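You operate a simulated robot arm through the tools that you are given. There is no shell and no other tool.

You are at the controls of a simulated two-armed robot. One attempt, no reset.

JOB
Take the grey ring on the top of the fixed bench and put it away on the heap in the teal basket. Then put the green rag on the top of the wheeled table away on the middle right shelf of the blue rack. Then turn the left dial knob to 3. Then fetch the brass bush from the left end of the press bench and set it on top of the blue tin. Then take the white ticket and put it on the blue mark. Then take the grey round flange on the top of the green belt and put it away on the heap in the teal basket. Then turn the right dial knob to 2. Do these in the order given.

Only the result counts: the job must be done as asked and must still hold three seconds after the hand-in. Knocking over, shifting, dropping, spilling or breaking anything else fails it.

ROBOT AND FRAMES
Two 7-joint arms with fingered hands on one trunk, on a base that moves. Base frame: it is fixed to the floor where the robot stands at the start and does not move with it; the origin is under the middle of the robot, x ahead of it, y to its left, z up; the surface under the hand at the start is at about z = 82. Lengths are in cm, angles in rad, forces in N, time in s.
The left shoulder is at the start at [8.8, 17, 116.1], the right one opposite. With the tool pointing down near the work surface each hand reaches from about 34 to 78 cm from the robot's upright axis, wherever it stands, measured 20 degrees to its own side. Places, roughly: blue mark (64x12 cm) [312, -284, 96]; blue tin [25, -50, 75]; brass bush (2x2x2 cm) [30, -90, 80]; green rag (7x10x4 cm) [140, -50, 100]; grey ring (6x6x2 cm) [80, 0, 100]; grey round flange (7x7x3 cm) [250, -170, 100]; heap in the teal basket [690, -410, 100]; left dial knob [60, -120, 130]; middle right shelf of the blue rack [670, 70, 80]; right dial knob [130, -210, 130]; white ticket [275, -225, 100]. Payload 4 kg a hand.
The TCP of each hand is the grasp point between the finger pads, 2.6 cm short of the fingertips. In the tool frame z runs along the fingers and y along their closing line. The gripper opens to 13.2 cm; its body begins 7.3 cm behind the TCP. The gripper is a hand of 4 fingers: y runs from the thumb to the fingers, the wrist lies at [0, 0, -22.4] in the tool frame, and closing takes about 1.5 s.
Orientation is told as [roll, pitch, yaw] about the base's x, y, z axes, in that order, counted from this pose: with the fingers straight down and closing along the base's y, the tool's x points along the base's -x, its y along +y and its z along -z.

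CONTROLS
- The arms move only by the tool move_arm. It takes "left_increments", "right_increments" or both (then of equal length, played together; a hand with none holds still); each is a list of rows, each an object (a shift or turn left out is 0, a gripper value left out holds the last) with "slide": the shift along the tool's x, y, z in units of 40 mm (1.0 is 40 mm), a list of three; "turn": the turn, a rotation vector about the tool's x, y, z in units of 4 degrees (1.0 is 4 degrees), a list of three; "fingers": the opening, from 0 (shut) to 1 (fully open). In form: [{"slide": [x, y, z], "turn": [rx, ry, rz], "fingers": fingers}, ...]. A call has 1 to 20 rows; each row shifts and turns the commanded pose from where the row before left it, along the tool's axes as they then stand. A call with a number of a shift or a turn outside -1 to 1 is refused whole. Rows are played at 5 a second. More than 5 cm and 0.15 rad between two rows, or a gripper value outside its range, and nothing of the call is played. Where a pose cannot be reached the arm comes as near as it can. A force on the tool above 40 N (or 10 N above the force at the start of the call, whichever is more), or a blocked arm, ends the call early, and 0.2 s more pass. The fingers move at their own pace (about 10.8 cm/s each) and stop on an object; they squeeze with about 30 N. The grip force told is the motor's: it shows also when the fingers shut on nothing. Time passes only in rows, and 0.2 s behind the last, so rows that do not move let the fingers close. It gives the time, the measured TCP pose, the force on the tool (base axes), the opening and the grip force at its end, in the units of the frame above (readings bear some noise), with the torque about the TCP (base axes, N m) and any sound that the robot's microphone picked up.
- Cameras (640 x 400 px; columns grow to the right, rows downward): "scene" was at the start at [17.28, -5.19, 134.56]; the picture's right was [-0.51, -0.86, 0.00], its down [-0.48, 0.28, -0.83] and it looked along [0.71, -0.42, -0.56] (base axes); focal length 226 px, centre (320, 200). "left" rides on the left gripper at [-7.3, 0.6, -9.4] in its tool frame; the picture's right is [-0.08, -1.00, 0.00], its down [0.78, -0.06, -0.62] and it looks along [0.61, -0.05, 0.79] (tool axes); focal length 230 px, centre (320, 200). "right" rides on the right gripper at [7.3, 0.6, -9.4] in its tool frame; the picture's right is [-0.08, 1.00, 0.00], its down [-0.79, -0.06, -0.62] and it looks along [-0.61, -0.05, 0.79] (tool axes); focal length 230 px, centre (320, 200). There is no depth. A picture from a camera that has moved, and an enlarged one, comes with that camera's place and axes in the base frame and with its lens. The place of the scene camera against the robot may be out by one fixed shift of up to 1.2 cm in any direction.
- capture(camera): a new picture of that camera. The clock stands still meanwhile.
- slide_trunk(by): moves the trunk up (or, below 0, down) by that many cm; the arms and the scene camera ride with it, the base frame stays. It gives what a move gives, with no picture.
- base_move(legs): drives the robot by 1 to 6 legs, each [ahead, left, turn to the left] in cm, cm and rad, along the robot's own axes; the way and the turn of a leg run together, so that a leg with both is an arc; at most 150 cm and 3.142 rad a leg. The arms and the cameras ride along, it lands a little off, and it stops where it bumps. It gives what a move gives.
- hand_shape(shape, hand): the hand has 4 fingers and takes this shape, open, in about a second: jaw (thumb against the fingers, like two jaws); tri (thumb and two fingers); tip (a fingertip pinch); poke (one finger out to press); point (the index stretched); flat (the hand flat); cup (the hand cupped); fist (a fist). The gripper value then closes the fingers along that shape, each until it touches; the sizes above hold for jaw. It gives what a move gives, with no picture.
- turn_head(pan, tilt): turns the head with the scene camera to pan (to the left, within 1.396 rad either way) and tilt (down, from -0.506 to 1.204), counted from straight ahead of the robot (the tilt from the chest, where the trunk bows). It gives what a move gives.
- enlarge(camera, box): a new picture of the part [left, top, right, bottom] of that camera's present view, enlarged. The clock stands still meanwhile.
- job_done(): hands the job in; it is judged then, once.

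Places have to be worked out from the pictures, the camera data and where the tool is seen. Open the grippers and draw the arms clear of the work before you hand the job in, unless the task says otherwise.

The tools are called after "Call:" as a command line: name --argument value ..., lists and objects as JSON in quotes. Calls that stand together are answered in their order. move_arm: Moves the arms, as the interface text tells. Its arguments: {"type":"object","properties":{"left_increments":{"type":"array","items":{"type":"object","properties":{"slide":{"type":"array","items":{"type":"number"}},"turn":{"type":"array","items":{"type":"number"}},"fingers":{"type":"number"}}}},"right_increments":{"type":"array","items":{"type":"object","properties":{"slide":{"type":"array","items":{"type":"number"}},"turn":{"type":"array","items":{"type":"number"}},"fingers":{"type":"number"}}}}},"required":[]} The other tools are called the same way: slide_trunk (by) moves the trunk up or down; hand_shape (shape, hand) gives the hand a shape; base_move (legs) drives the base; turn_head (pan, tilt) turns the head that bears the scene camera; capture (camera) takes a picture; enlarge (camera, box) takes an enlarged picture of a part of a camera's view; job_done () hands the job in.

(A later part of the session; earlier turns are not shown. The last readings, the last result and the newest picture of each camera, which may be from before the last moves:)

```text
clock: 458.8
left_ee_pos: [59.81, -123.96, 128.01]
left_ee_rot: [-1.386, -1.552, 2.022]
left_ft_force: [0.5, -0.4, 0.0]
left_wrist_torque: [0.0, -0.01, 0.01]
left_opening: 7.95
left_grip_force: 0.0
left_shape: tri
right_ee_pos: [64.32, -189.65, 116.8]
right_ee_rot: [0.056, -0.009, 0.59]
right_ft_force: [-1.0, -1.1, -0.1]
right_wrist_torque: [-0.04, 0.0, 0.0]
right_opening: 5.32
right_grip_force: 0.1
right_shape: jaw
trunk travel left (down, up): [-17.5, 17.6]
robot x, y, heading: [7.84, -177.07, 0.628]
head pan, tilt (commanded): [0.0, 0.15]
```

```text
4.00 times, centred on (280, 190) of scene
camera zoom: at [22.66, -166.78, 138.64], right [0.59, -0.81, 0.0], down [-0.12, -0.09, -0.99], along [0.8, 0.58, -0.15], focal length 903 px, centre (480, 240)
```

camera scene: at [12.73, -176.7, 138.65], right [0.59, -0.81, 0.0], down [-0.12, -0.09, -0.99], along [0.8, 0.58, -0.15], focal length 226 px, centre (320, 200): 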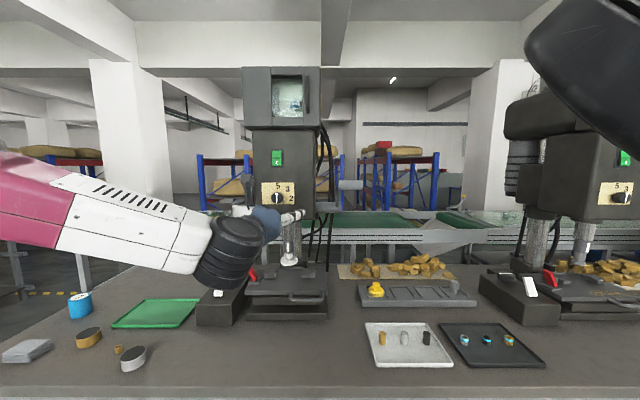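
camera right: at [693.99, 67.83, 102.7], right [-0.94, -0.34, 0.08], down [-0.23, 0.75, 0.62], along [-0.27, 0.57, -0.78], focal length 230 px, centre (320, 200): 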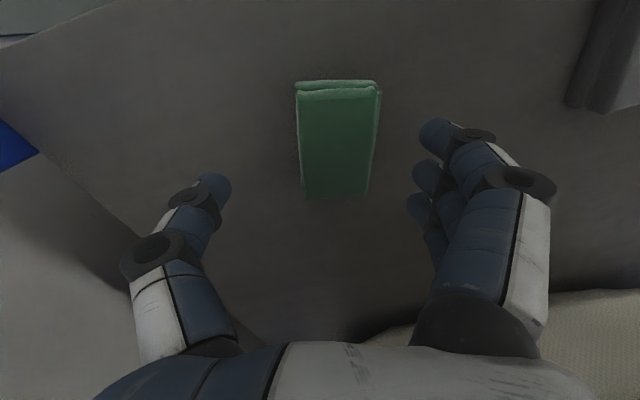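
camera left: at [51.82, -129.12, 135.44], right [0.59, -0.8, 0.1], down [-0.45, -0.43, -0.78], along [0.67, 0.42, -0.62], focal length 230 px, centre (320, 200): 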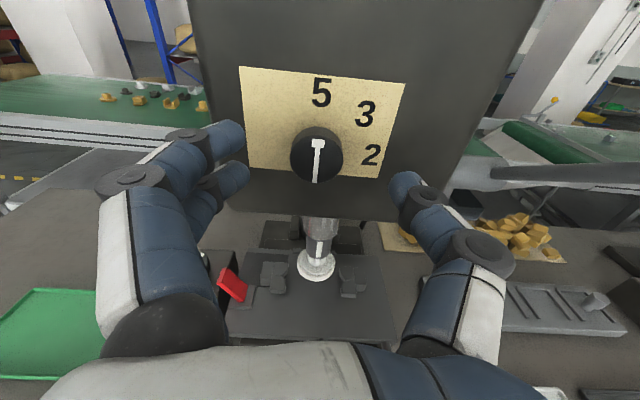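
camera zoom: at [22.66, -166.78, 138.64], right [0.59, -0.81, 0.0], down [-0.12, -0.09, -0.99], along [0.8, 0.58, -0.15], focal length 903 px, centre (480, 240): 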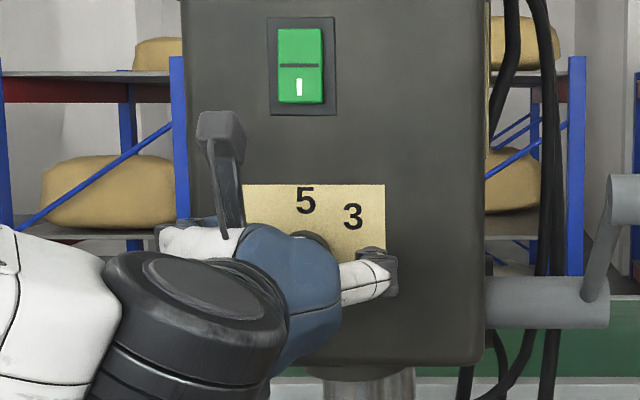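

The knob face is ~4.4 cm ahead and only 0.3 cm off to the left. I pre-rotate the hand 20° counter-clockwise (to leave room for the 45° turn), advance 2.5 cm, and check before closing.

Call:
move_arm --left_increments '[{"slide": [0, 0.07, 0], "turn": [0, 0, -1]}, {"turn": [0, 0, -1]}, {"turn": [0, 0, -1]}, {"turn": [0, 0, -1]}, {"turn": [0, 0, -1]}, {"slide": [0, 0, 0.3]}, {"slide": [0, 0, 0.3]}, {}]'

Call:
capture --camera "left"

Call:
enlarge --camera "scene" --box '[220, 140, 340, 240]'

```text
clock: 460.6
left_ee_pos: [61.72, -122.45, 127.98]
left_ee_rot: [-1.56, -1.204, 2.197]
left_ft_force: [-0.2, 0.8, -0.2]
left_wrist_torque: [0.02, 0.04, 0.03]
left_opening: 7.96
left_grip_force: 0.0
left_shape: tri
right_ee_pos: [64.33, -189.7, 116.93]
right_ee_rot: [0.057, -0.007, 0.59]
right_ft_force: [-0.1, 0.1, 0.5]
right_wrist_torque: [-0.01, -0.02, -0.02]
right_opening: 5.33
right_grip_force: 0.0
right_shape: jaw
trunk travel left (down, up): [-17.5, 17.6]
robot x, y, heading: [7.59, -176.84, 0.627]
head pan, tilt (commanded): [0.0, 0.15]
```

```text
taken
camera left: at [52.13, -125.46, 134.68], right [0.54, -0.73, 0.43], down [-0.3, -0.64, -0.71], along [0.79, 0.25, -0.56], focal length 230 px, centre (320, 200)
```

left: 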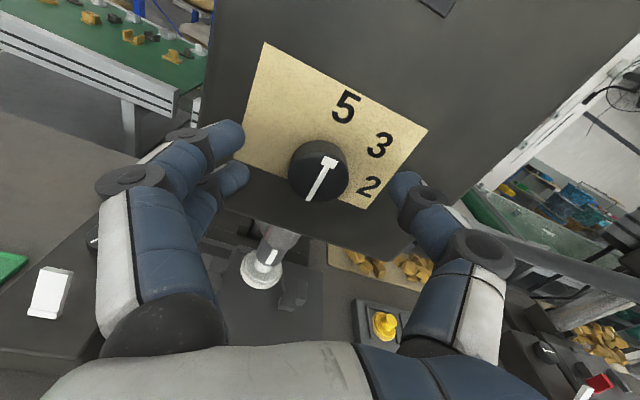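

```text
4.00 times, centred on (280, 190) of scene
camera zoom: at [22.68, -166.77, 138.64], right [0.59, -0.81, 0.0], down [-0.12, -0.09, -0.99], along [0.8, 0.58, -0.15], focal length 903 px, centre (480, 240)
```

zoom: 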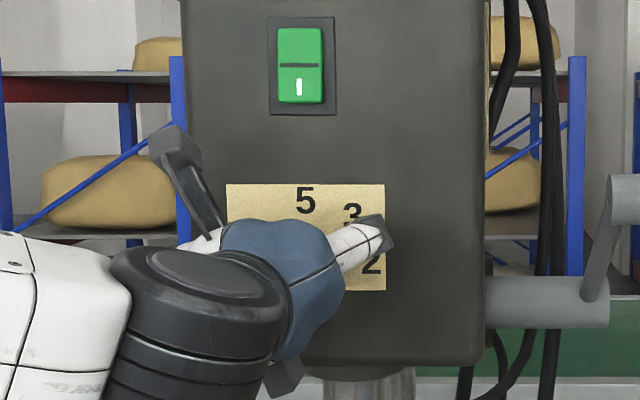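

The knob face is now ~1.6 cm beyond the TCP and centred. I close the fingers on the knob.

Call:
move_arm --left_increments '[{"fingers": 0.0}, {}, {}, {}, {}, {}, {}, {}, {}, {}]'

Call:
capture --camera "left"

Call:
enlarge --camera "scene" --box '[220, 140, 340, 240]'

```text
clock: 462.8
left_ee_pos: [61.68, -122.48, 128.12]
left_ee_rot: [-1.562, -1.204, 2.197]
left_ft_force: [-1.6, -6.1, 0.0]
left_wrist_torque: [-0.06, 0.04, 0.07]
left_opening: 1.1
left_grip_force: 30.3
left_shape: tri
right_ee_pos: [64.31, -189.69, 116.67]
right_ee_rot: [0.055, -0.008, 0.59]
right_ft_force: [0.7, 0.2, 0.6]
right_wrist_torque: [-0.01, -0.02, 0.02]
right_opening: 5.34
right_grip_force: 0.1
right_shape: jaw
trunk travel left (down, up): [-17.5, 17.6]
robot x, y, heading: [7.2, -177.03, 0.628]
head pan, tilt (commanded): [0.0, 0.15]
```

```text
taken
camera left: at [52.12, -125.61, 134.74], right [0.54, -0.73, 0.43], down [-0.3, -0.64, -0.71], along [0.79, 0.25, -0.56], focal length 230 px, centre (320, 200)
```

left: 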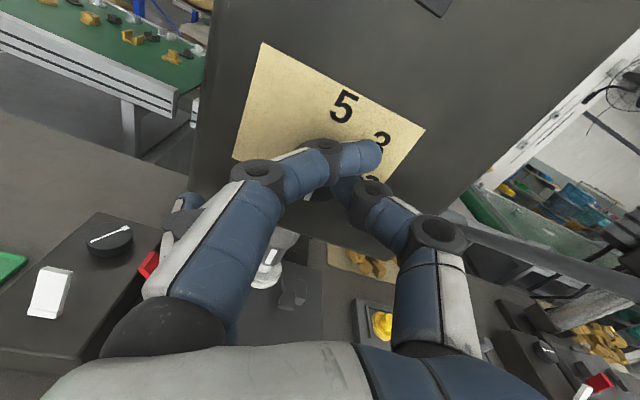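

```text
4.00 times, centred on (280, 190) of scene
camera zoom: at [22.67, -166.89, 138.65], right [0.59, -0.81, 0.0], down [-0.12, -0.09, -0.99], along [0.8, 0.58, -0.15], focal length 903 px, centre (480, 240)
```

zoom: 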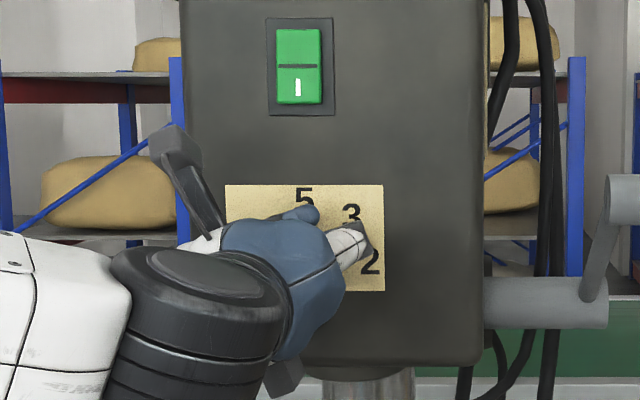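

In the tri shape the upper finger slipped over the knob's top, so the grip is not clean. I open, back off 3 cm and switch the left hand to the tip pinch to look at that.

Call:
move_arm --left_increments '[{"fingers": 0.6}, {}, {}, {}, {"slide": [0, 0, -0.4]}, {"slide": [0, 0, -0.4]}, {}]'

Call:
hand_shape --shape "tip" --hand "left"

Call:
capture --camera "left"

```text
clock: 464.4
left_ee_pos: [58.99, -124.31, 128.12]
left_ee_rot: [-1.561, -1.205, 2.197]
left_ft_force: [0.3, 0.1, -0.4]
left_wrist_torque: [-0.01, -0.02, 0.04]
left_opening: 7.89
left_grip_force: 0.0
left_shape: tri
right_ee_pos: [64.39, -189.59, 116.75]
right_ee_rot: [0.057, -0.007, 0.59]
right_ft_force: [-0.2, 0.1, 0.6]
right_wrist_torque: [-0.03, -0.01, -0.01]
right_opening: 5.29
right_grip_force: 0.1
right_shape: jaw
trunk travel left (down, up): [-17.5, 17.6]
robot x, y, heading: [7.33, -176.75, 0.631]
head pan, tilt (commanded): [0.0, 0.15]
```

```text
clock: 465.3
left_ee_pos: [59.13, -124.3, 128.12]
left_ee_rot: [-1.559, -1.206, 2.197]
left_ft_force: [0.0, -0.8, 0.9]
left_wrist_torque: [0.04, 0.01, 0.01]
left_opening: 13.19
left_grip_force: 0.0
left_shape: tip
right_ee_pos: [64.41, -189.6, 116.81]
right_ee_rot: [0.056, -0.007, 0.589]
right_ft_force: [-0.1, 0.1, 0.1]
right_wrist_torque: [0.01, -0.03, 0.0]
right_opening: 5.32
right_grip_force: 0.1
right_shape: jaw
trunk travel left (down, up): [-17.5, 17.6]
robot x, y, heading: [7.33, -176.77, 0.635]
head pan, tilt (commanded): [0.0, 0.15]
```

```text
taken
camera left: at [49.55, -127.37, 134.68], right [0.54, -0.73, 0.43], down [-0.3, -0.64, -0.71], along [0.79, 0.25, -0.56], focal length 230 px, centre (320, 200)
```

left: 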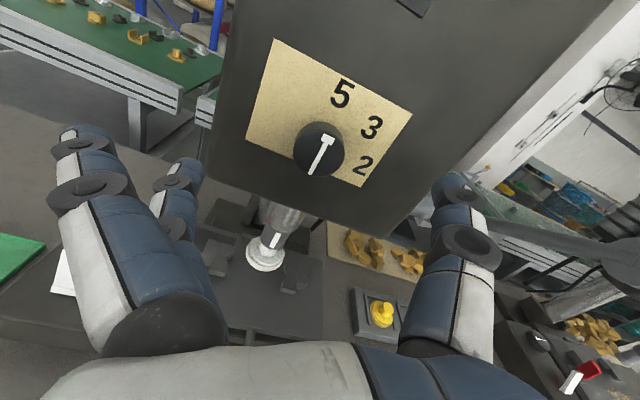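

In the tip shape one middle finger opposes the thumb, with the outer finger out of the way. I advance to the knob again and close.

Call:
move_arm --left_increments '[{"fingers": 0.6}, {}, {"slide": [0, 0, 0.3]}, {"slide": [0, 0, 0.3]}, {"slide": [0, 0, 0.25]}, {"fingers": 0.4}, {}, {}]'

Call:
capture --camera "left"

```text
clock: 467.1
left_ee_pos: [61.84, -122.2, 128.0]
left_ee_rot: [-1.56, -1.204, 2.198]
left_ft_force: [-0.2, -0.6, 0.7]
left_wrist_torque: [0.03, 0.0, 0.01]
left_opening: 5.37
left_grip_force: 0.1
left_shape: tip
right_ee_pos: [64.33, -189.59, 116.77]
right_ee_rot: [0.055, -0.007, 0.592]
right_ft_force: [-0.5, 0.0, -1.0]
right_wrist_torque: [0.0, 0.01, 0.0]
right_opening: 5.33
right_grip_force: 0.1
right_shape: jaw
trunk travel left (down, up): [-17.5, 17.6]
robot x, y, heading: [7.42, -177.13, 0.632]
head pan, tilt (commanded): [0.0, 0.15]
```

```text
taken
camera left: at [52.27, -125.36, 134.69], right [0.54, -0.73, 0.43], down [-0.3, -0.64, -0.71], along [0.79, 0.25, -0.56], focal length 230 px, centre (320, 200)
```

left: 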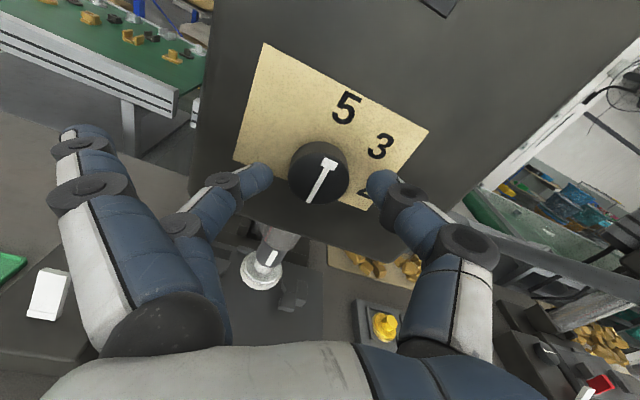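

The knob sits right between finger and thumb. I close on it.

Call:
move_arm --left_increments '[{"fingers": 0.0}, {}, {}, {}, {}, {}, {}, {}]'

Call:
capture --camera "left"

```text
clock: 468.9
left_ee_pos: [61.76, -122.33, 127.99]
left_ee_rot: [-1.562, -1.203, 2.196]
left_ft_force: [-13.3, -6.4, -7.5]
left_wrist_torque: [-0.08, 0.16, 0.09]
left_opening: 2.37
left_grip_force: 29.9
left_shape: tip
right_ee_pos: [64.27, -189.56, 116.79]
right_ee_rot: [0.057, -0.009, 0.59]
right_ft_force: [-0.4, -0.2, 1.4]
right_wrist_torque: [0.0, -0.01, 0.02]
right_opening: 5.34
right_grip_force: 0.0
right_shape: jaw
trunk travel left (down, up): [-17.5, 17.6]
robot x, y, heading: [7.26, -177.09, 0.629]
head pan, tilt (commanded): [0.0, 0.15]
```

```text
taken
camera left: at [52.11, -125.4, 134.72], right [0.54, -0.73, 0.43], down [-0.3, -0.64, -0.71], along [0.79, 0.25, -0.56], focal length 230 px, centre (320, 200)
```

left: 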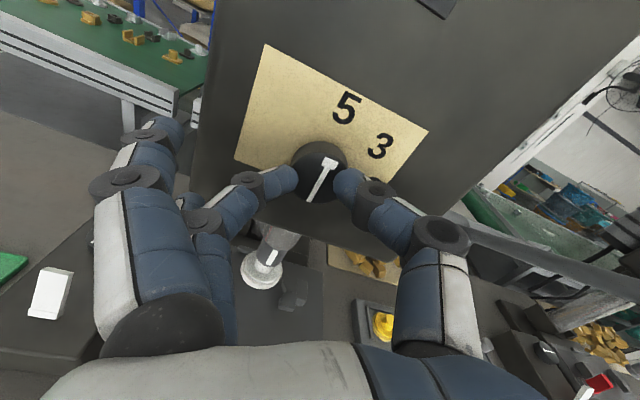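

Gripped (30 N). I turn the hand clockwise about its axis, first 24°, and check the pointer follows.

Call:
move_arm --left_increments '[{"turn": [0, 0, 1]}, {"turn": [0, 0, 1]}, {"turn": [0, 0, 1]}, {"turn": [0, 0, 1]}, {"turn": [0, 0, 1]}, {"turn": [0, 0, 1]}, {}]'

Call:
capture --camera "left"

Call:
enlarge --camera "scene" --box '[220, 140, 340, 240]'

```text
clock: 470.5
left_ee_pos: [61.83, -122.38, 128.14]
left_ee_rot: [1.507, -1.517, -0.874]
left_ft_force: [-12.5, -11.9, -10.7]
left_wrist_torque: [-0.16, 0.18, -0.27]
left_opening: 2.35
left_grip_force: 30.5
left_shape: tip
right_ee_pos: [64.12, -189.77, 116.84]
right_ee_rot: [0.056, -0.007, 0.59]
right_ft_force: [-0.3, 0.0, -0.1]
right_wrist_torque: [-0.01, -0.02, 0.0]
right_opening: 5.32
right_grip_force: 0.2
right_shape: jaw
trunk travel left (down, up): [-17.5, 17.6]
robot x, y, heading: [7.44, -176.75, 0.623]
head pan, tilt (commanded): [0.0, 0.15]
```

```text
taken
camera left: at [53.96, -127.91, 135.46], right [0.59, -0.81, 0.02], down [-0.49, -0.38, -0.78], along [0.64, 0.45, -0.62], focal length 230 px, centre (320, 200)
```

left: 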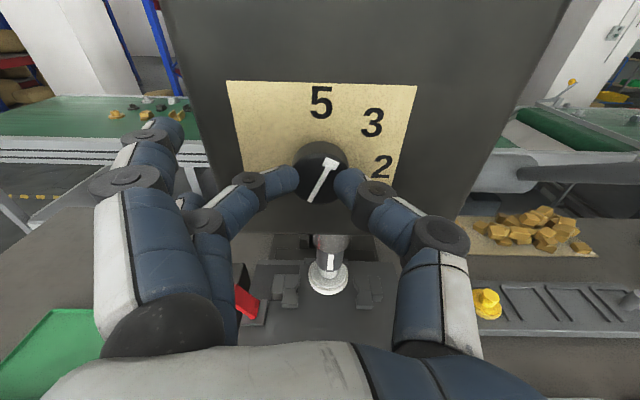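

```text
4.00 times, centred on (280, 190) of scene
camera zoom: at [22.57, -166.89, 138.65], right [0.59, -0.81, 0.0], down [-0.12, -0.09, -0.99], along [0.8, 0.58, -0.15], focal length 903 px, centre (480, 240)
```

zoom: 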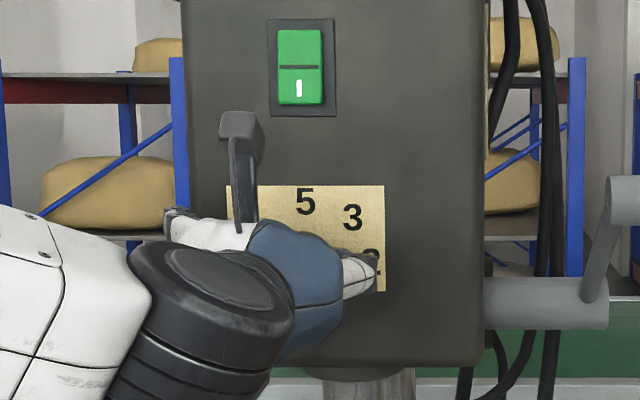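

The pointer follows the hand exactly. I turn the remaining ~21°.

Call:
move_arm --left_increments '[{"turn": [0, 0, 1]}, {"turn": [0, 0, 1]}, {"turn": [0, 0, 1]}, {"turn": [0, 0, 1]}, {"turn": [0, 0, 1]}, {"turn": [0, 0, 0.3]}, {}, {}]'

Call:
capture --camera "left"

Call:
enlarge --camera "left" --box '[220, 80, 440, 230]'

```text
clock: 472.3
left_ee_pos: [61.72, -122.46, 128.12]
left_ee_rot: [1.566, -1.148, -0.93]
left_ft_force: [-12.4, -13.7, -8.9]
left_wrist_torque: [-0.25, 0.32, -0.5]
left_opening: 2.36
left_grip_force: 30.0
left_shape: tip
right_ee_pos: [64.29, -189.83, 116.84]
right_ee_rot: [0.055, -0.009, 0.588]
right_ft_force: [0.2, 0.4, 0.1]
right_wrist_torque: [-0.02, 0.02, -0.03]
right_opening: 5.35
right_grip_force: 0.0
right_shape: jaw
trunk travel left (down, up): [-17.5, 17.6]
robot x, y, heading: [7.34, -176.83, 0.632]
head pan, tilt (commanded): [0.0, 0.15]
```

```text
taken
camera left: at [55.53, -130.08, 135.09], right [0.56, -0.76, -0.34], down [-0.66, -0.15, -0.74], along [0.51, 0.63, -0.58], focal length 230 px, centre (320, 200)
```

left: 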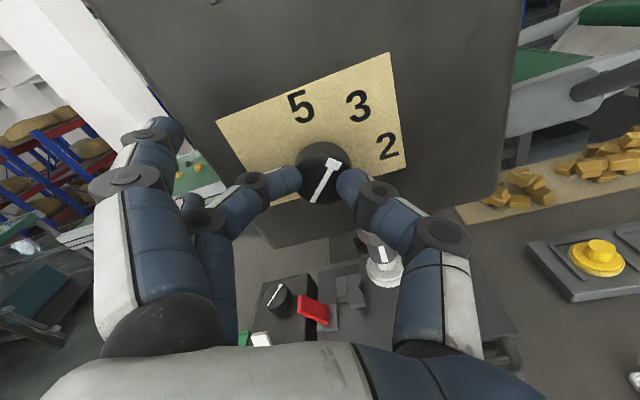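

```text
2.67 times, centred on (330, 155) of left
camera zoom: at [55.53, -130.08, 135.09], right [0.56, -0.76, -0.34], down [-0.66, -0.15, -0.74], along [0.51, 0.63, -0.58], focal length 614 px, centre (293, 320)
```

zoom: 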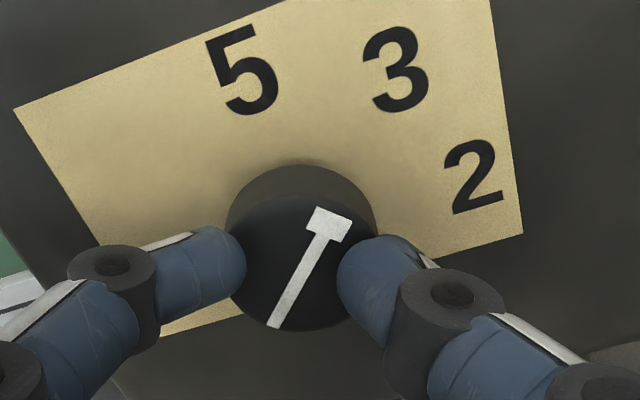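

The pointer now aims at 3. I open the fingers, back off along the axis and verify from the head camera.

Call:
move_arm --left_increments '[{"fingers": 0.3}, {"fingers": 0.6}, {}, {}, {"slide": [0, 0, -0.5]}, {"slide": [0, 0, -0.7]}, {"slide": [0, 0, -0.7]}, {"slide": [0, 0, -0.7]}, {}]'

Call:
capture --camera "left"

Call:
enlarge --camera "left" --box '[220, 20, 440, 170]'

Call:
enlarge --camera "scene" --box '[220, 140, 340, 240]'

```text
clock: 474.3
left_ee_pos: [53.4, -128.48, 128.09]
left_ee_rot: [1.559, -1.149, -0.927]
left_ft_force: [0.0, 0.0, 0.6]
left_wrist_torque: [0.01, 0.01, 0.0]
left_opening: 7.84
left_grip_force: 0.0
left_shape: tip
right_ee_pos: [64.27, -189.62, 116.79]
right_ee_rot: [0.057, -0.008, 0.591]
right_ft_force: [0.3, -0.6, 0.3]
right_wrist_torque: [0.0, -0.02, 0.01]
right_opening: 5.32
right_grip_force: 0.1
right_shape: jaw
trunk travel left (down, up): [-17.5, 17.6]
robot x, y, heading: [6.97, -176.96, 0.627]
head pan, tilt (commanded): [0.0, 0.15]
```

```text
taken
camera left: at [47.22, -136.02, 135.03], right [0.56, -0.76, -0.34], down [-0.66, -0.15, -0.74], along [0.51, 0.63, -0.58], focal length 230 px, centre (320, 200)
```

left: 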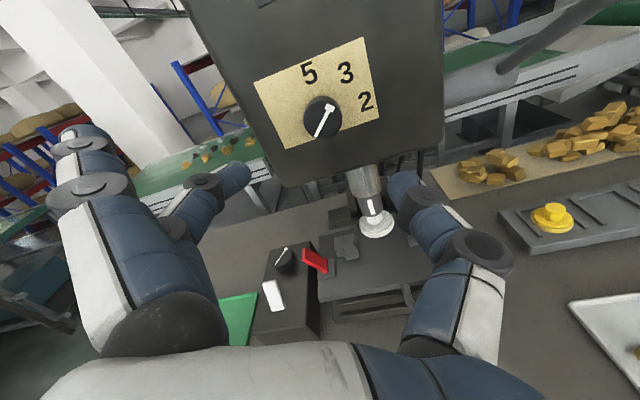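

```text
2.67 times, centred on (330, 95) of left
camera zoom: at [47.22, -136.02, 135.03], right [0.56, -0.76, -0.34], down [-0.66, -0.15, -0.74], along [0.51, 0.63, -0.58], focal length 614 px, centre (293, 480)
```

zoom: 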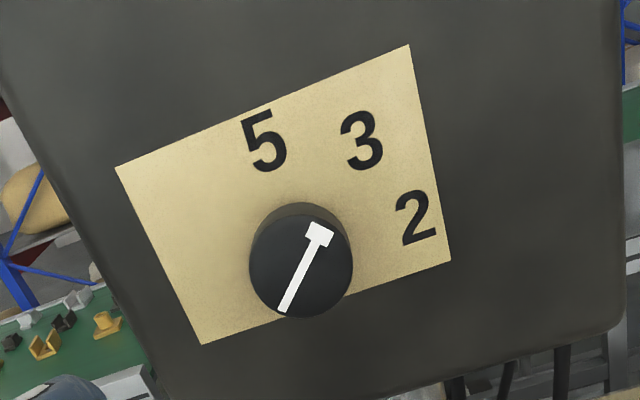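

```text
4.00 times, centred on (280, 190) of scene
camera zoom: at [22.75, -166.73, 138.62], right [0.59, -0.81, 0.0], down [-0.12, -0.09, -0.99], along [0.8, 0.58, -0.15], focal length 903 px, centre (480, 240)
```

zoom: 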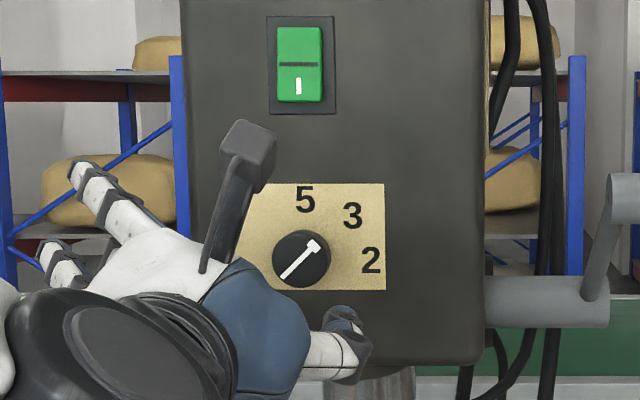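

The knob rests near 3. I zoom in closer to measure the pointer angle.

Call:
enlarge --camera "scene" --box '[272, 180, 322, 220]'

```text
10.00 times, centred on (297, 200) of scene
camera zoom: at [22.75, -166.73, 138.62], right [0.59, -0.81, 0.0], down [-0.12, -0.09, -0.99], along [0.8, 0.58, -0.15], focal length 2257 px, centre (550, 200)
```

zoom: 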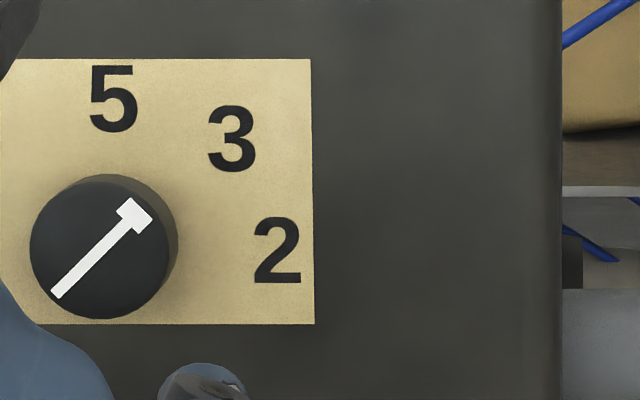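

The pointer is at 44.6°, right on 3. Now I back off from the press, un-roll the left hand and bring it back to pointing down.

Call:
base_move --legs '[[-15, 0, 0]]'

Call:
move_arm --left_increments '[{"turn": [0, 0, -0.9]}, {"turn": [0, 0, -0.9]}, {"turn": [0, 0, -0.9]}, {"turn": [0, 0, -0.9]}, {"turn": [0, 0, -0.9]}, {"turn": [0, 0, -0.9]}, {"turn": [0, 0, -0.9]}, {"turn": [0, 1, 0]}, {"turn": [0, 1, 0]}, {"turn": [0, 1, 0]}, {"turn": [0, 1, 0]}, {"turn": [0, 1, 0]}, {"turn": [0, 1, 0]}, {"turn": [0, 1, 0]}, {"turn": [0, 1, 0]}, {"turn": [0, 1, 0]}, {"turn": [0, 1, 0]}, {"turn": [0, 1, 0]}, {}]'

Call:
move_arm --left_increments '[{"turn": [0, 1, 0]}, {"turn": [0, 1, 0]}, {"turn": [0, 1, 0]}, {"turn": [0, 1, 0]}, {"turn": [0, 1, 0]}, {"turn": [0, 1, 0]}, {"turn": [0, 1, 0]}, {"turn": [0, 1, 0]}, {"turn": [0, 1, 0]}, {"turn": [0, 1, 0]}, {"turn": [0, 1, 0]}, {}]'

Call:
capture --camera "scene"

```text
clock: 475.7
left_ee_pos: [41.22, -137.25, 128.14]
left_ee_rot: [1.564, -1.149, -0.929]
left_ft_force: [-0.3, 0.2, 0.7]
left_wrist_torque: [-0.02, 0.01, -0.01]
left_opening: 7.85
left_grip_force: 0.0
left_shape: tip
right_ee_pos: [52.16, -198.43, 116.78]
right_ee_rot: [0.056, -0.01, 0.59]
right_ft_force: [-0.1, -0.6, 0.2]
right_wrist_torque: [0.04, -0.02, 0.03]
right_opening: 5.35
right_grip_force: 0.1
right_shape: jaw
trunk travel left (down, up): [-17.5, 17.6]
robot x, y, heading: [-4.99, -186.27, 0.631]
head pan, tilt (commanded): [0.0, 0.15]
```

```text
clock: 479.7
left_ee_pos: [41.16, -137.2, 128.04]
left_ee_rot: [-0.025, -0.798, 0.653]
left_ft_force: [0.1, 0.3, -0.8]
left_wrist_torque: [-0.02, 0.0, -0.02]
left_opening: 7.85
left_grip_force: 0.1
left_shape: tip
right_ee_pos: [52.22, -198.51, 116.77]
right_ee_rot: [0.056, -0.007, 0.591]
right_ft_force: [0.3, 0.5, 0.3]
right_wrist_torque: [0.0, 0.01, -0.01]
right_opening: 5.31
right_grip_force: 0.0
right_shape: jaw
trunk travel left (down, up): [-17.5, 17.6]
robot x, y, heading: [-4.99, -186.43, 0.63]
head pan, tilt (commanded): [0.0, 0.15]
```

```text
clock: 482.3
left_ee_pos: [40.14, -136.87, 127.95]
left_ee_rot: [-0.016, -0.036, 0.642]
left_ft_force: [0.0, 1.1, 0.4]
left_wrist_torque: [-0.02, 0.0, -0.01]
left_opening: 7.87
left_grip_force: 0.1
left_shape: tip
left hand out of reach, approached as far as the arm can: row 11
right_ee_pos: [52.12, -198.41, 116.74]
right_ee_rot: [0.056, -0.007, 0.59]
right_ft_force: [-0.4, 0.3, 0.8]
right_wrist_torque: [-0.04, 0.02, -0.03]
right_opening: 5.32
right_grip_force: 0.0
right_shape: jaw
trunk travel left (down, up): [-17.5, 17.6]
robot x, y, heading: [-4.59, -185.62, 0.634]
head pan, tilt (commanded): [0.0, 0.15]
```

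```text
taken
camera scene: at [10.53, -175.58, 138.64], right [0.59, -0.81, 0.0], down [-0.12, -0.09, -0.99], along [0.8, 0.58, -0.15], focal length 226 px, centre (320, 200)
```

scene: 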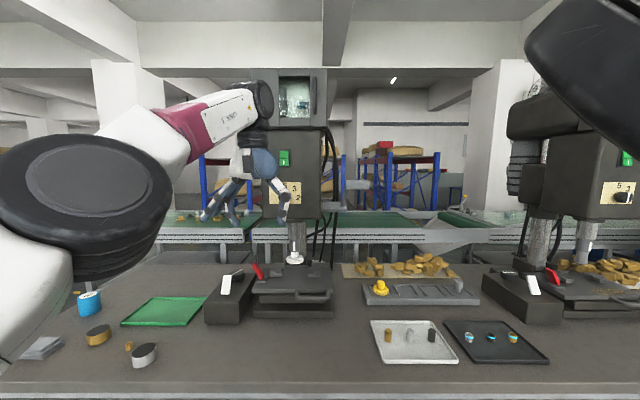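

The hand points down again. I retract it, then move left along the bench to stand before the bush and tin (s≈90, n≈-85), and look at them.

Call:
move_arm --left_increments '[{"slide": [0.8, 0, 0.4]}, {"slide": [0.8, 0, 0.4]}, {"slide": [0.8, 0, 0.4]}, {"slide": [0.8, 0, 0.4]}, {}]'

Call:
base_move --legs '[[0, 58, 0], [26, 0, 0]]'

Call:
turn_head --pan 0.1 --tilt 0.7

Call:
capture --camera "scene"

Call:
capture --camera "left"

```text
clock: 483.5
left_ee_pos: [30.29, -144.38, 121.15]
left_ee_rot: [-0.018, -0.031, 0.638]
left_ft_force: [0.3, -0.4, -0.2]
left_wrist_torque: [-0.03, -0.04, 0.03]
left_opening: 7.89
left_grip_force: 0.1
left_shape: tip
right_ee_pos: [52.2, -198.49, 116.82]
right_ee_rot: [0.056, -0.007, 0.589]
right_ft_force: [0.3, 0.4, -0.4]
right_wrist_torque: [-0.03, 0.0, 0.03]
right_opening: 5.32
right_grip_force: 0.1
right_shape: jaw
trunk travel left (down, up): [-17.5, 17.6]
robot x, y, heading: [-4.78, -185.81, 0.63]
head pan, tilt (commanded): [0.0, 0.15]
```

```text
clock: 490.5
left_ee_pos: [17.78, -82.87, 121.18]
left_ee_rot: [-0.018, -0.031, 0.631]
left_ft_force: [-0.8, -0.4, 0.0]
left_wrist_torque: [0.01, 0.01, -0.01]
left_opening: 7.87
left_grip_force: 0.1
left_shape: tip
right_ee_pos: [39.45, -136.84, 116.71]
right_ee_rot: [0.056, -0.009, 0.586]
right_ft_force: [0.1, -0.1, 0.2]
right_wrist_torque: [-0.01, 0.02, 0.0]
right_opening: 5.34
right_grip_force: 0.0
right_shape: jaw
trunk travel left (down, up): [-17.5, 17.6]
robot x, y, heading: [-17.56, -123.91, 0.63]
head pan, tilt (commanded): [0.0, 0.15]
```

```text
clock: 491.5
left_ee_pos: [17.83, -82.84, 121.29]
left_ee_rot: [-0.018, -0.031, 0.633]
left_ft_force: [0.0, -0.1, 0.3]
left_wrist_torque: [-0.01, -0.03, 0.0]
left_opening: 7.9
left_grip_force: 0.0
left_shape: tip
right_ee_pos: [39.47, -136.9, 116.75]
right_ee_rot: [0.056, -0.009, 0.588]
right_ft_force: [-0.5, -0.5, -0.8]
right_wrist_torque: [0.0, -0.03, 0.0]
right_opening: 5.34
right_grip_force: 0.0
right_shape: jaw
trunk travel left (down, up): [-17.5, 17.6]
robot x, y, heading: [-17.25, -124.42, 0.628]
head pan, tilt (commanded): [0.099, 0.7]
```

```text
taken
camera scene: at [-3.26, -113.68, 133.63], right [0.66, -0.75, 0.0], down [-0.48, -0.43, -0.77], along [0.57, 0.51, -0.64], focal length 226 px, centre (320, 200)
```

scene: 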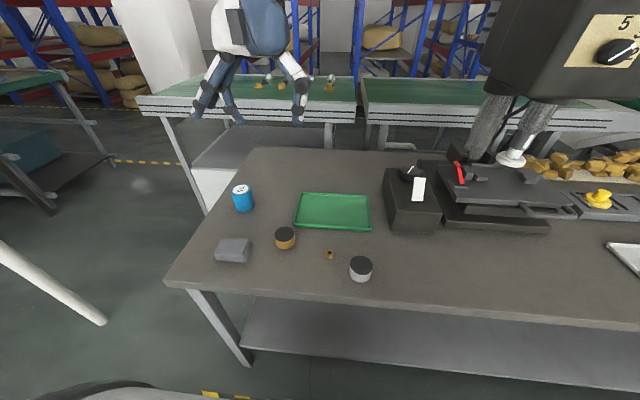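

```text
taken
camera left: at [22.85, -78.2, 130.79], right [0.65, -0.76, 0.02], down [-0.62, -0.52, 0.59], along [-0.44, -0.4, -0.81], focal length 230 px, centre (320, 200)
```

left: 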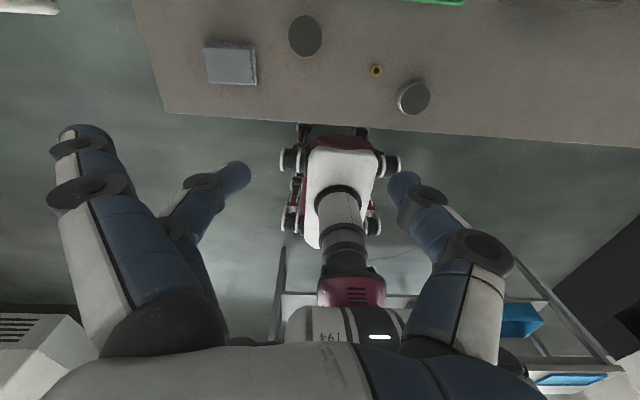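

Both cameras put the bush at about (26,-90.5), with the silver tin 8 cm and the brass tin 14 cm from it. I turn the left hand ~35° so thumb and spread fingers stay clear of them, and move above the bush.

Call:
move_arm --left_increments '[{"turn": [0, 0, -0.97]}, {"turn": [0, 0, -0.97]}, {"turn": [0, 0, -0.97]}, {"turn": [0, 0, -0.97]}, {"turn": [0, 0, -0.97]}, {"turn": [0, 0, -0.97]}, {"turn": [0, 0, -0.97]}, {"turn": [0, 0, -0.97]}, {"turn": [0, 0, -0.97]}, {}]'

Call:
capture --camera "left"

```text
clock: 493.7
left_ee_pos: [17.74, -82.93, 121.33]
left_ee_rot: [-0.033, -0.015, 1.242]
left_ft_force: [-0.3, 0.3, -0.4]
left_wrist_torque: [0.02, 0.0, 0.0]
left_opening: 7.85
left_grip_force: 0.1
left_shape: tip
right_ee_pos: [39.47, -136.95, 116.77]
right_ee_rot: [0.055, -0.008, 0.585]
right_ft_force: [-0.3, 1.0, -1.0]
right_wrist_torque: [-0.01, 0.03, 0.02]
right_opening: 5.31
right_grip_force: 0.0
right_shape: jaw
trunk travel left (down, up): [-17.5, 17.6]
robot x, y, heading: [-17.67, -124.11, 0.626]
head pan, tilt (commanded): [0.099, 0.7]
```

```text
taken
camera left: at [19.12, -75.88, 130.66], right [0.97, -0.25, 0.03], down [-0.22, -0.77, 0.61], along [-0.12, -0.59, -0.79], focal length 230 px, centre (320, 200)
```

left: 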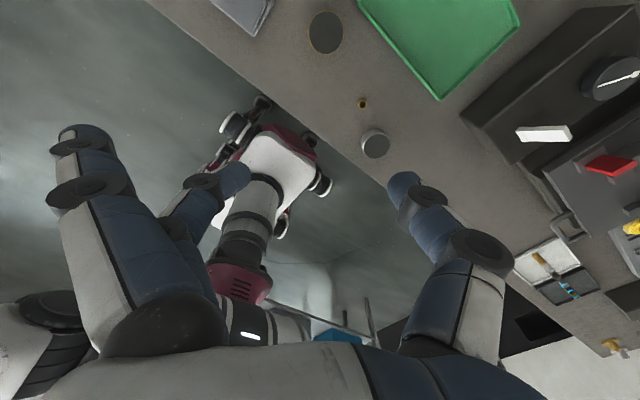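

I level the tool and move over the bush, down to z≈98, then re-measure.

Call:
move_arm --left_increments '[{"slide": [0.18, -0.43, 0.5], "turn": [-0.16, 0.07, 0]}, {"slide": [0.18, -0.43, 0.9], "turn": [-0.16, 0.07, 0]}, {"slide": [0.18, -0.43, 0.95], "turn": [-0.16, 0.07, 0]}, {"slide": [0.18, -0.43, 0.95]}, {"slide": [0.18, -0.43, 0.95]}, {"slide": [0.18, -0.41, 0.95]}, {"slide": [0, 0, 0.6], "fingers": 0.45}, {}]'

Call:
capture --camera "left"

Call:
capture --camera "scene"

```text
clock: 495.5
left_ee_pos: [26.17, -90.21, 98.19]
left_ee_rot: [0.003, -0.002, 1.24]
left_ft_force: [0.2, -0.1, -1.1]
left_wrist_torque: [0.0, -0.05, 0.02]
left_opening: 6.01
left_grip_force: 0.0
left_shape: tip
right_ee_pos: [39.51, -136.92, 116.79]
right_ee_rot: [0.055, -0.008, 0.586]
right_ft_force: [0.1, 0.0, -0.3]
right_wrist_torque: [0.0, 0.02, 0.03]
right_opening: 5.33
right_grip_force: 0.1
right_shape: jaw
trunk travel left (down, up): [-17.5, 17.6]
robot x, y, heading: [-17.51, -124.22, 0.628]
head pan, tilt (commanded): [0.099, 0.7]
```

```text
taken
camera left: at [27.86, -83.14, 107.45], right [0.97, -0.25, 0.0], down [-0.2, -0.76, 0.62], along [-0.15, -0.6, -0.79], focal length 230 px, centre (320, 200)
```

left: 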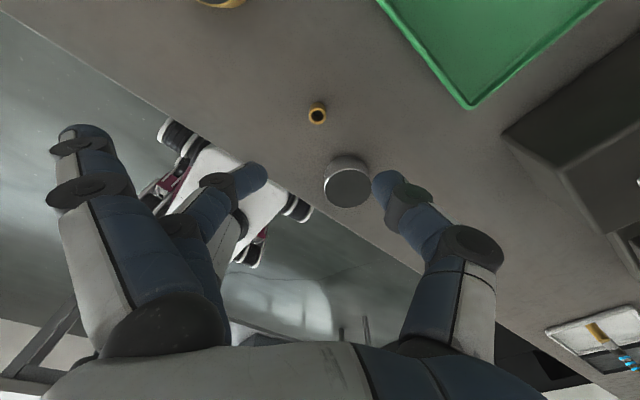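

```text
taken
camera scene: at [-3.28, -113.71, 133.63], right [0.66, -0.75, 0.0], down [-0.48, -0.43, -0.77], along [0.57, 0.51, -0.64], focal length 226 px, centre (320, 200)
```

scene: 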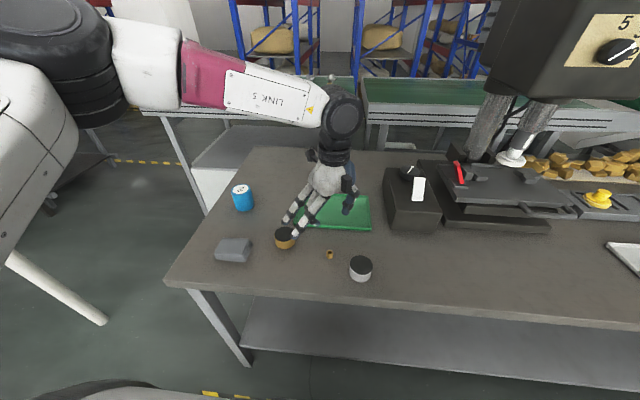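

The bush is within 0.5 cm of the axis. I correct that and lower to z≈86, looking again before closing.

Call:
move_arm --left_increments '[{"slide": [0.12, 0.07, 0.6]}, {"slide": [0, 0, 0.8]}, {"slide": [0, 0, 0.8]}, {"slide": [0, 0, 0.5]}, {"slide": [0, 0, 0.35]}, {}]'

Call:
capture --camera "left"

Call:
enlarge --camera "scene" --box '[240, 180, 400, 290]'

```text
clock: 496.9
left_ee_pos: [25.76, -90.48, 85.86]
left_ee_rot: [0.001, -0.001, 1.24]
left_ft_force: [0.0, 0.6, 0.0]
left_wrist_torque: [0.02, 0.0, -0.02]
left_opening: 6.02
left_grip_force: 0.1
left_shape: tip
right_ee_pos: [39.37, -136.94, 116.75]
right_ee_rot: [0.056, -0.008, 0.587]
right_ft_force: [-0.1, -0.2, -0.9]
right_wrist_torque: [0.01, 0.02, 0.0]
right_opening: 5.34
right_grip_force: 0.1
right_shape: jaw
trunk travel left (down, up): [-17.5, 17.6]
robot x, y, heading: [-17.53, -124.29, 0.627]
head pan, tilt (commanded): [0.099, 0.7]
```

```text
taken
camera left: at [27.48, -83.54, 95.18], right [0.97, -0.25, 0.0], down [-0.2, -0.76, 0.62], along [-0.15, -0.6, -0.79], focal length 230 px, centre (320, 200)
```

left: 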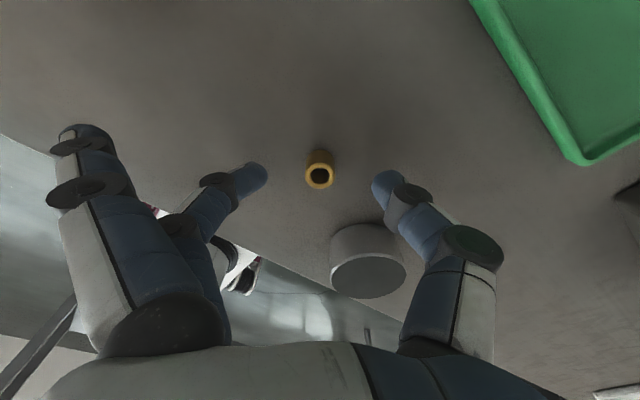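

```text
3.64 times, centred on (320, 235) of scene
camera zoom: at [-3.28, -113.69, 133.63], right [0.66, -0.75, 0.0], down [-0.48, -0.43, -0.77], along [0.57, 0.51, -0.64], focal length 821 px, centre (320, 73)
```

zoom: 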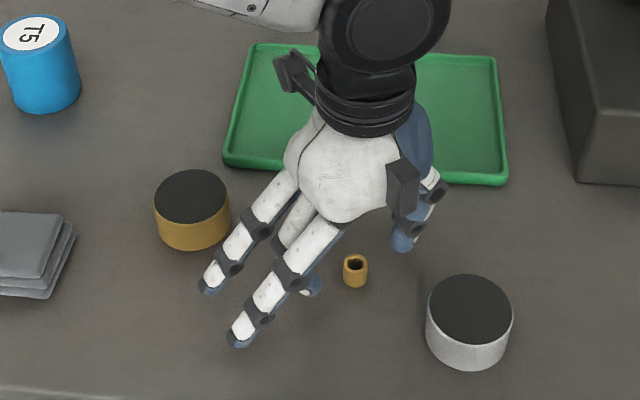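

The bush stands exactly between middle finger and thumb. I lower 5 mm more and close the pinch.

Call:
move_arm --left_increments '[{"slide": [0, 0, 0.12]}, {}, {"fingers": 0.2}, {}, {"fingers": 0.0}, {}, {}, {}, {}, {}]'

Call:
capture --camera "left"

Call:
enlarge --camera "scene" --box '[240, 180, 400, 290]'

```text
clock: 499.1
left_ee_pos: [25.82, -90.59, 85.38]
left_ee_rot: [0.003, 0.0, 1.242]
left_ft_force: [-0.3, 0.3, 0.4]
left_wrist_torque: [-0.02, 0.05, -0.03]
left_opening: 1.21
left_grip_force: 29.9
left_shape: tip
right_ee_pos: [39.48, -136.88, 116.86]
right_ee_rot: [0.056, -0.005, 0.586]
right_ft_force: [-0.2, -0.3, -0.3]
right_wrist_torque: [0.03, 0.03, -0.04]
right_opening: 5.3
right_grip_force: 0.0
right_shape: jaw
trunk travel left (down, up): [-17.5, 17.6]
robot x, y, heading: [-17.01, -124.09, 0.624]
head pan, tilt (commanded): [0.099, 0.7]
```

```text
taken
camera left: at [27.5, -83.52, 94.74], right [0.97, -0.25, 0.0], down [-0.2, -0.76, 0.62], along [-0.15, -0.6, -0.79], focal length 230 px, centre (320, 200)
```

left: 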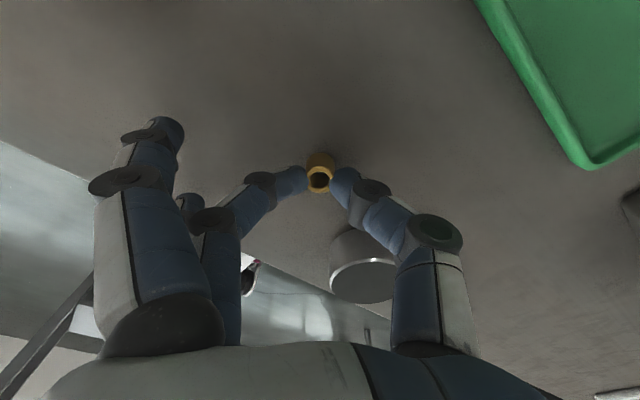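

```text
3.64 times, centred on (320, 235) of scene
camera zoom: at [-3.27, -113.68, 133.62], right [0.66, -0.75, 0.0], down [-0.48, -0.43, -0.76], along [0.57, 0.51, -0.64], focal length 821 px, centre (320, 73)
```

zoom: 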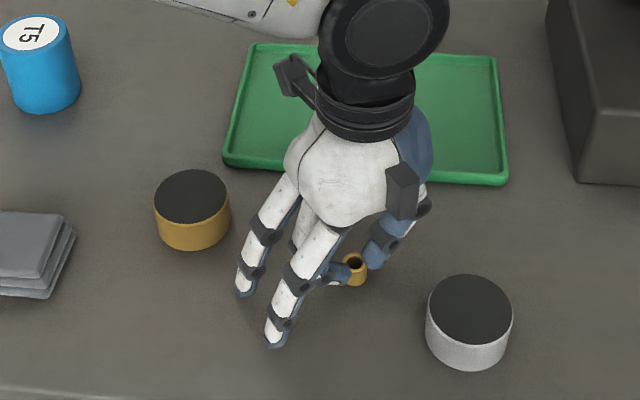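

The pinch holds the bush (30 N). I lift slowly and check.

Call:
move_arm --left_increments '[{"slide": [0, 0, -0.15]}, {"slide": [0, 0, -0.25]}, {"slide": [0, 0, -0.4]}, {"slide": [0, 0, -0.6]}, {"slide": [0, 0, -0.8]}, {"slide": [0, 0, -0.8]}, {}]'

Call:
capture --camera "left"

Call:
enlarge --camera "scene" --box '[220, 140, 400, 270]'

```text
clock: 500.7
left_ee_pos: [25.83, -90.58, 97.42]
left_ee_rot: [0.002, 0.0, 1.243]
left_ft_force: [-0.5, 0.1, -0.3]
left_wrist_torque: [-0.01, 0.01, 0.02]
left_opening: 1.22
left_grip_force: 30.1
left_shape: tip
right_ee_pos: [39.53, -136.83, 116.78]
right_ee_rot: [0.056, -0.008, 0.589]
right_ft_force: [0.5, 0.1, -1.5]
right_wrist_torque: [0.02, -0.01, 0.02]
right_opening: 5.31
right_grip_force: 0.0
right_shape: jaw
trunk travel left (down, up): [-17.5, 17.6]
robot x, y, heading: [-17.89, -124.1, 0.623]
head pan, tilt (commanded): [0.099, 0.7]
```

```text
taken
camera left: at [27.48, -83.49, 106.74], right [0.97, -0.25, 0.0], down [-0.2, -0.76, 0.62], along [-0.15, -0.6, -0.79], focal length 230 px, centre (320, 200)
```

left: 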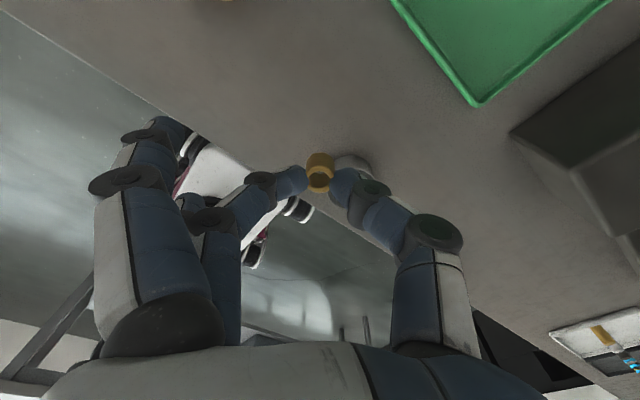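

```text
3.08 times, centred on (310, 205) of scene
camera zoom: at [-3.24, -113.66, 133.61], right [0.66, -0.75, 0.0], down [-0.48, -0.43, -0.76], along [0.57, 0.51, -0.64], focal length 695 px, centre (351, 185)
```

zoom: 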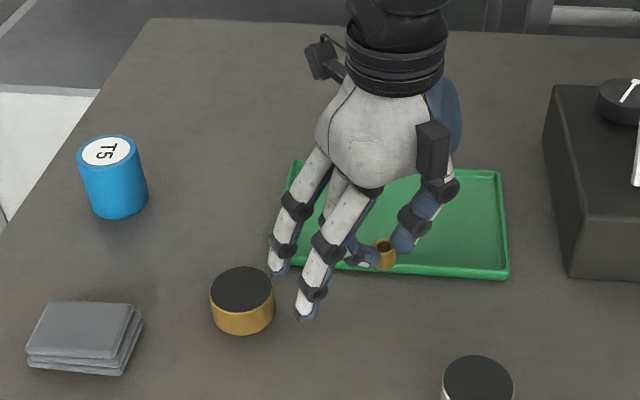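

The bush is up. I raise it further, shift the base 12 cm left and 4 cm ahead so the tin is in reach, and re-measure the tin.

Call:
move_arm --left_increments '[{"slide": [0, 0, -0.9]}, {"slide": [0, 0, -0.9]}, {"slide": [0, 0, -0.7]}, {}]'

Call:
base_move --legs '[[4, 12, 0]]'

Call:
turn_head --pan 0.35 --tilt 0.7

Call:
capture --camera "scene"

Call:
enlarge --camera "scene" --box '[240, 100, 400, 220]'

```text
clock: 501.7
left_ee_pos: [25.84, -90.64, 107.46]
left_ee_rot: [0.002, 0.001, 1.241]
left_ft_force: [-0.3, -0.6, -0.4]
left_wrist_torque: [0.01, -0.02, -0.01]
left_opening: 1.21
left_grip_force: 29.7
left_shape: tip
right_ee_pos: [39.5, -136.87, 116.74]
right_ee_rot: [0.055, -0.007, 0.587]
right_ft_force: [0.1, 0.0, 0.0]
right_wrist_torque: [0.02, 0.01, 0.0]
right_opening: 5.33
right_grip_force: 0.1
right_shape: jaw
trunk travel left (down, up): [-17.5, 17.6]
robot x, y, heading: [-17.71, -123.8, 0.631]
head pan, tilt (commanded): [0.099, 0.7]
```

```text
clock: 503.4
left_ee_pos: [22.19, -78.62, 107.36]
left_ee_rot: [-0.001, -0.001, 1.24]
left_ft_force: [-0.7, 0.9, -0.3]
left_wrist_torque: [-0.05, 0.01, -0.01]
left_opening: 1.21
left_grip_force: 29.9
left_shape: tip
right_ee_pos: [35.66, -124.89, 116.76]
right_ee_rot: [0.056, -0.008, 0.587]
right_ft_force: [-1.1, 1.0, -0.1]
right_wrist_torque: [0.02, 0.0, 0.01]
right_opening: 5.31
right_grip_force: 0.0
right_shape: jaw
trunk travel left (down, up): [-17.5, 17.6]
robot x, y, heading: [-21.05, -112.12, 0.629]
head pan, tilt (commanded): [0.099, 0.7]
```

```text
clock: 504.1
left_ee_pos: [22.15, -78.78, 107.39]
left_ee_rot: [0.001, 0.0, 1.241]
left_ft_force: [0.0, 0.3, -1.1]
left_wrist_torque: [0.02, -0.02, 0.04]
left_opening: 1.2
left_grip_force: 30.2
left_shape: tip
right_ee_pos: [35.75, -125.12, 116.78]
right_ee_rot: [0.056, -0.008, 0.585]
right_ft_force: [-0.3, -0.3, -0.9]
right_wrist_torque: [0.0, -0.02, 0.0]
right_opening: 5.32
right_grip_force: 0.1
right_shape: jaw
trunk travel left (down, up): [-17.5, 17.6]
robot x, y, heading: [-21.48, -112.36, 0.627]
head pan, tilt (commanded): [0.351, 0.7]
```

```text
taken
camera scene: at [-8.56, -100.4, 133.62], right [0.83, -0.56, 0.0], down [-0.36, -0.53, -0.76], along [0.43, 0.63, -0.64], focal length 226 px, centre (320, 200)
```

scene: 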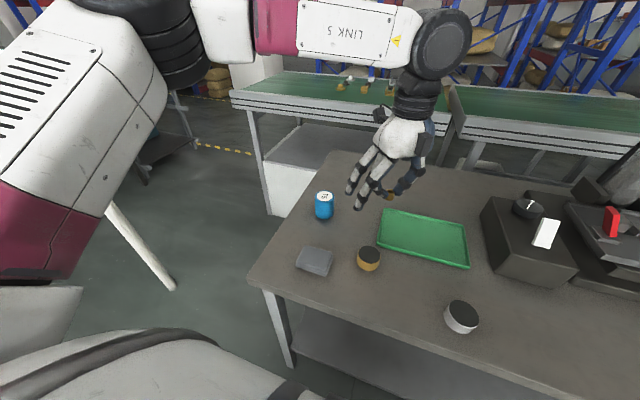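

```text
3.33 times, centred on (320, 160) of scene
camera zoom: at [-8.56, -100.4, 133.62], right [0.83, -0.56, 0.0], down [-0.36, -0.53, -0.76], along [0.43, 0.63, -0.64], focal length 752 px, centre (320, 333)
```

zoom: 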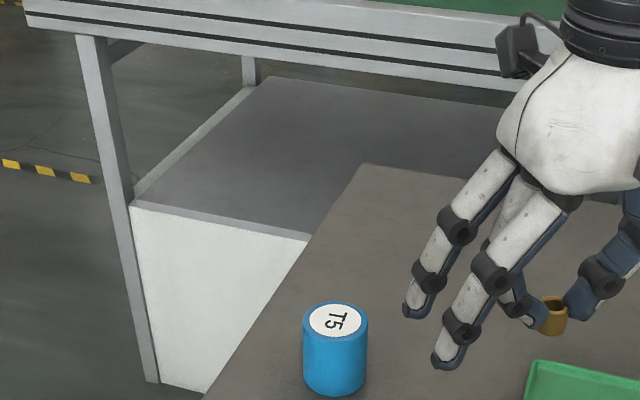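

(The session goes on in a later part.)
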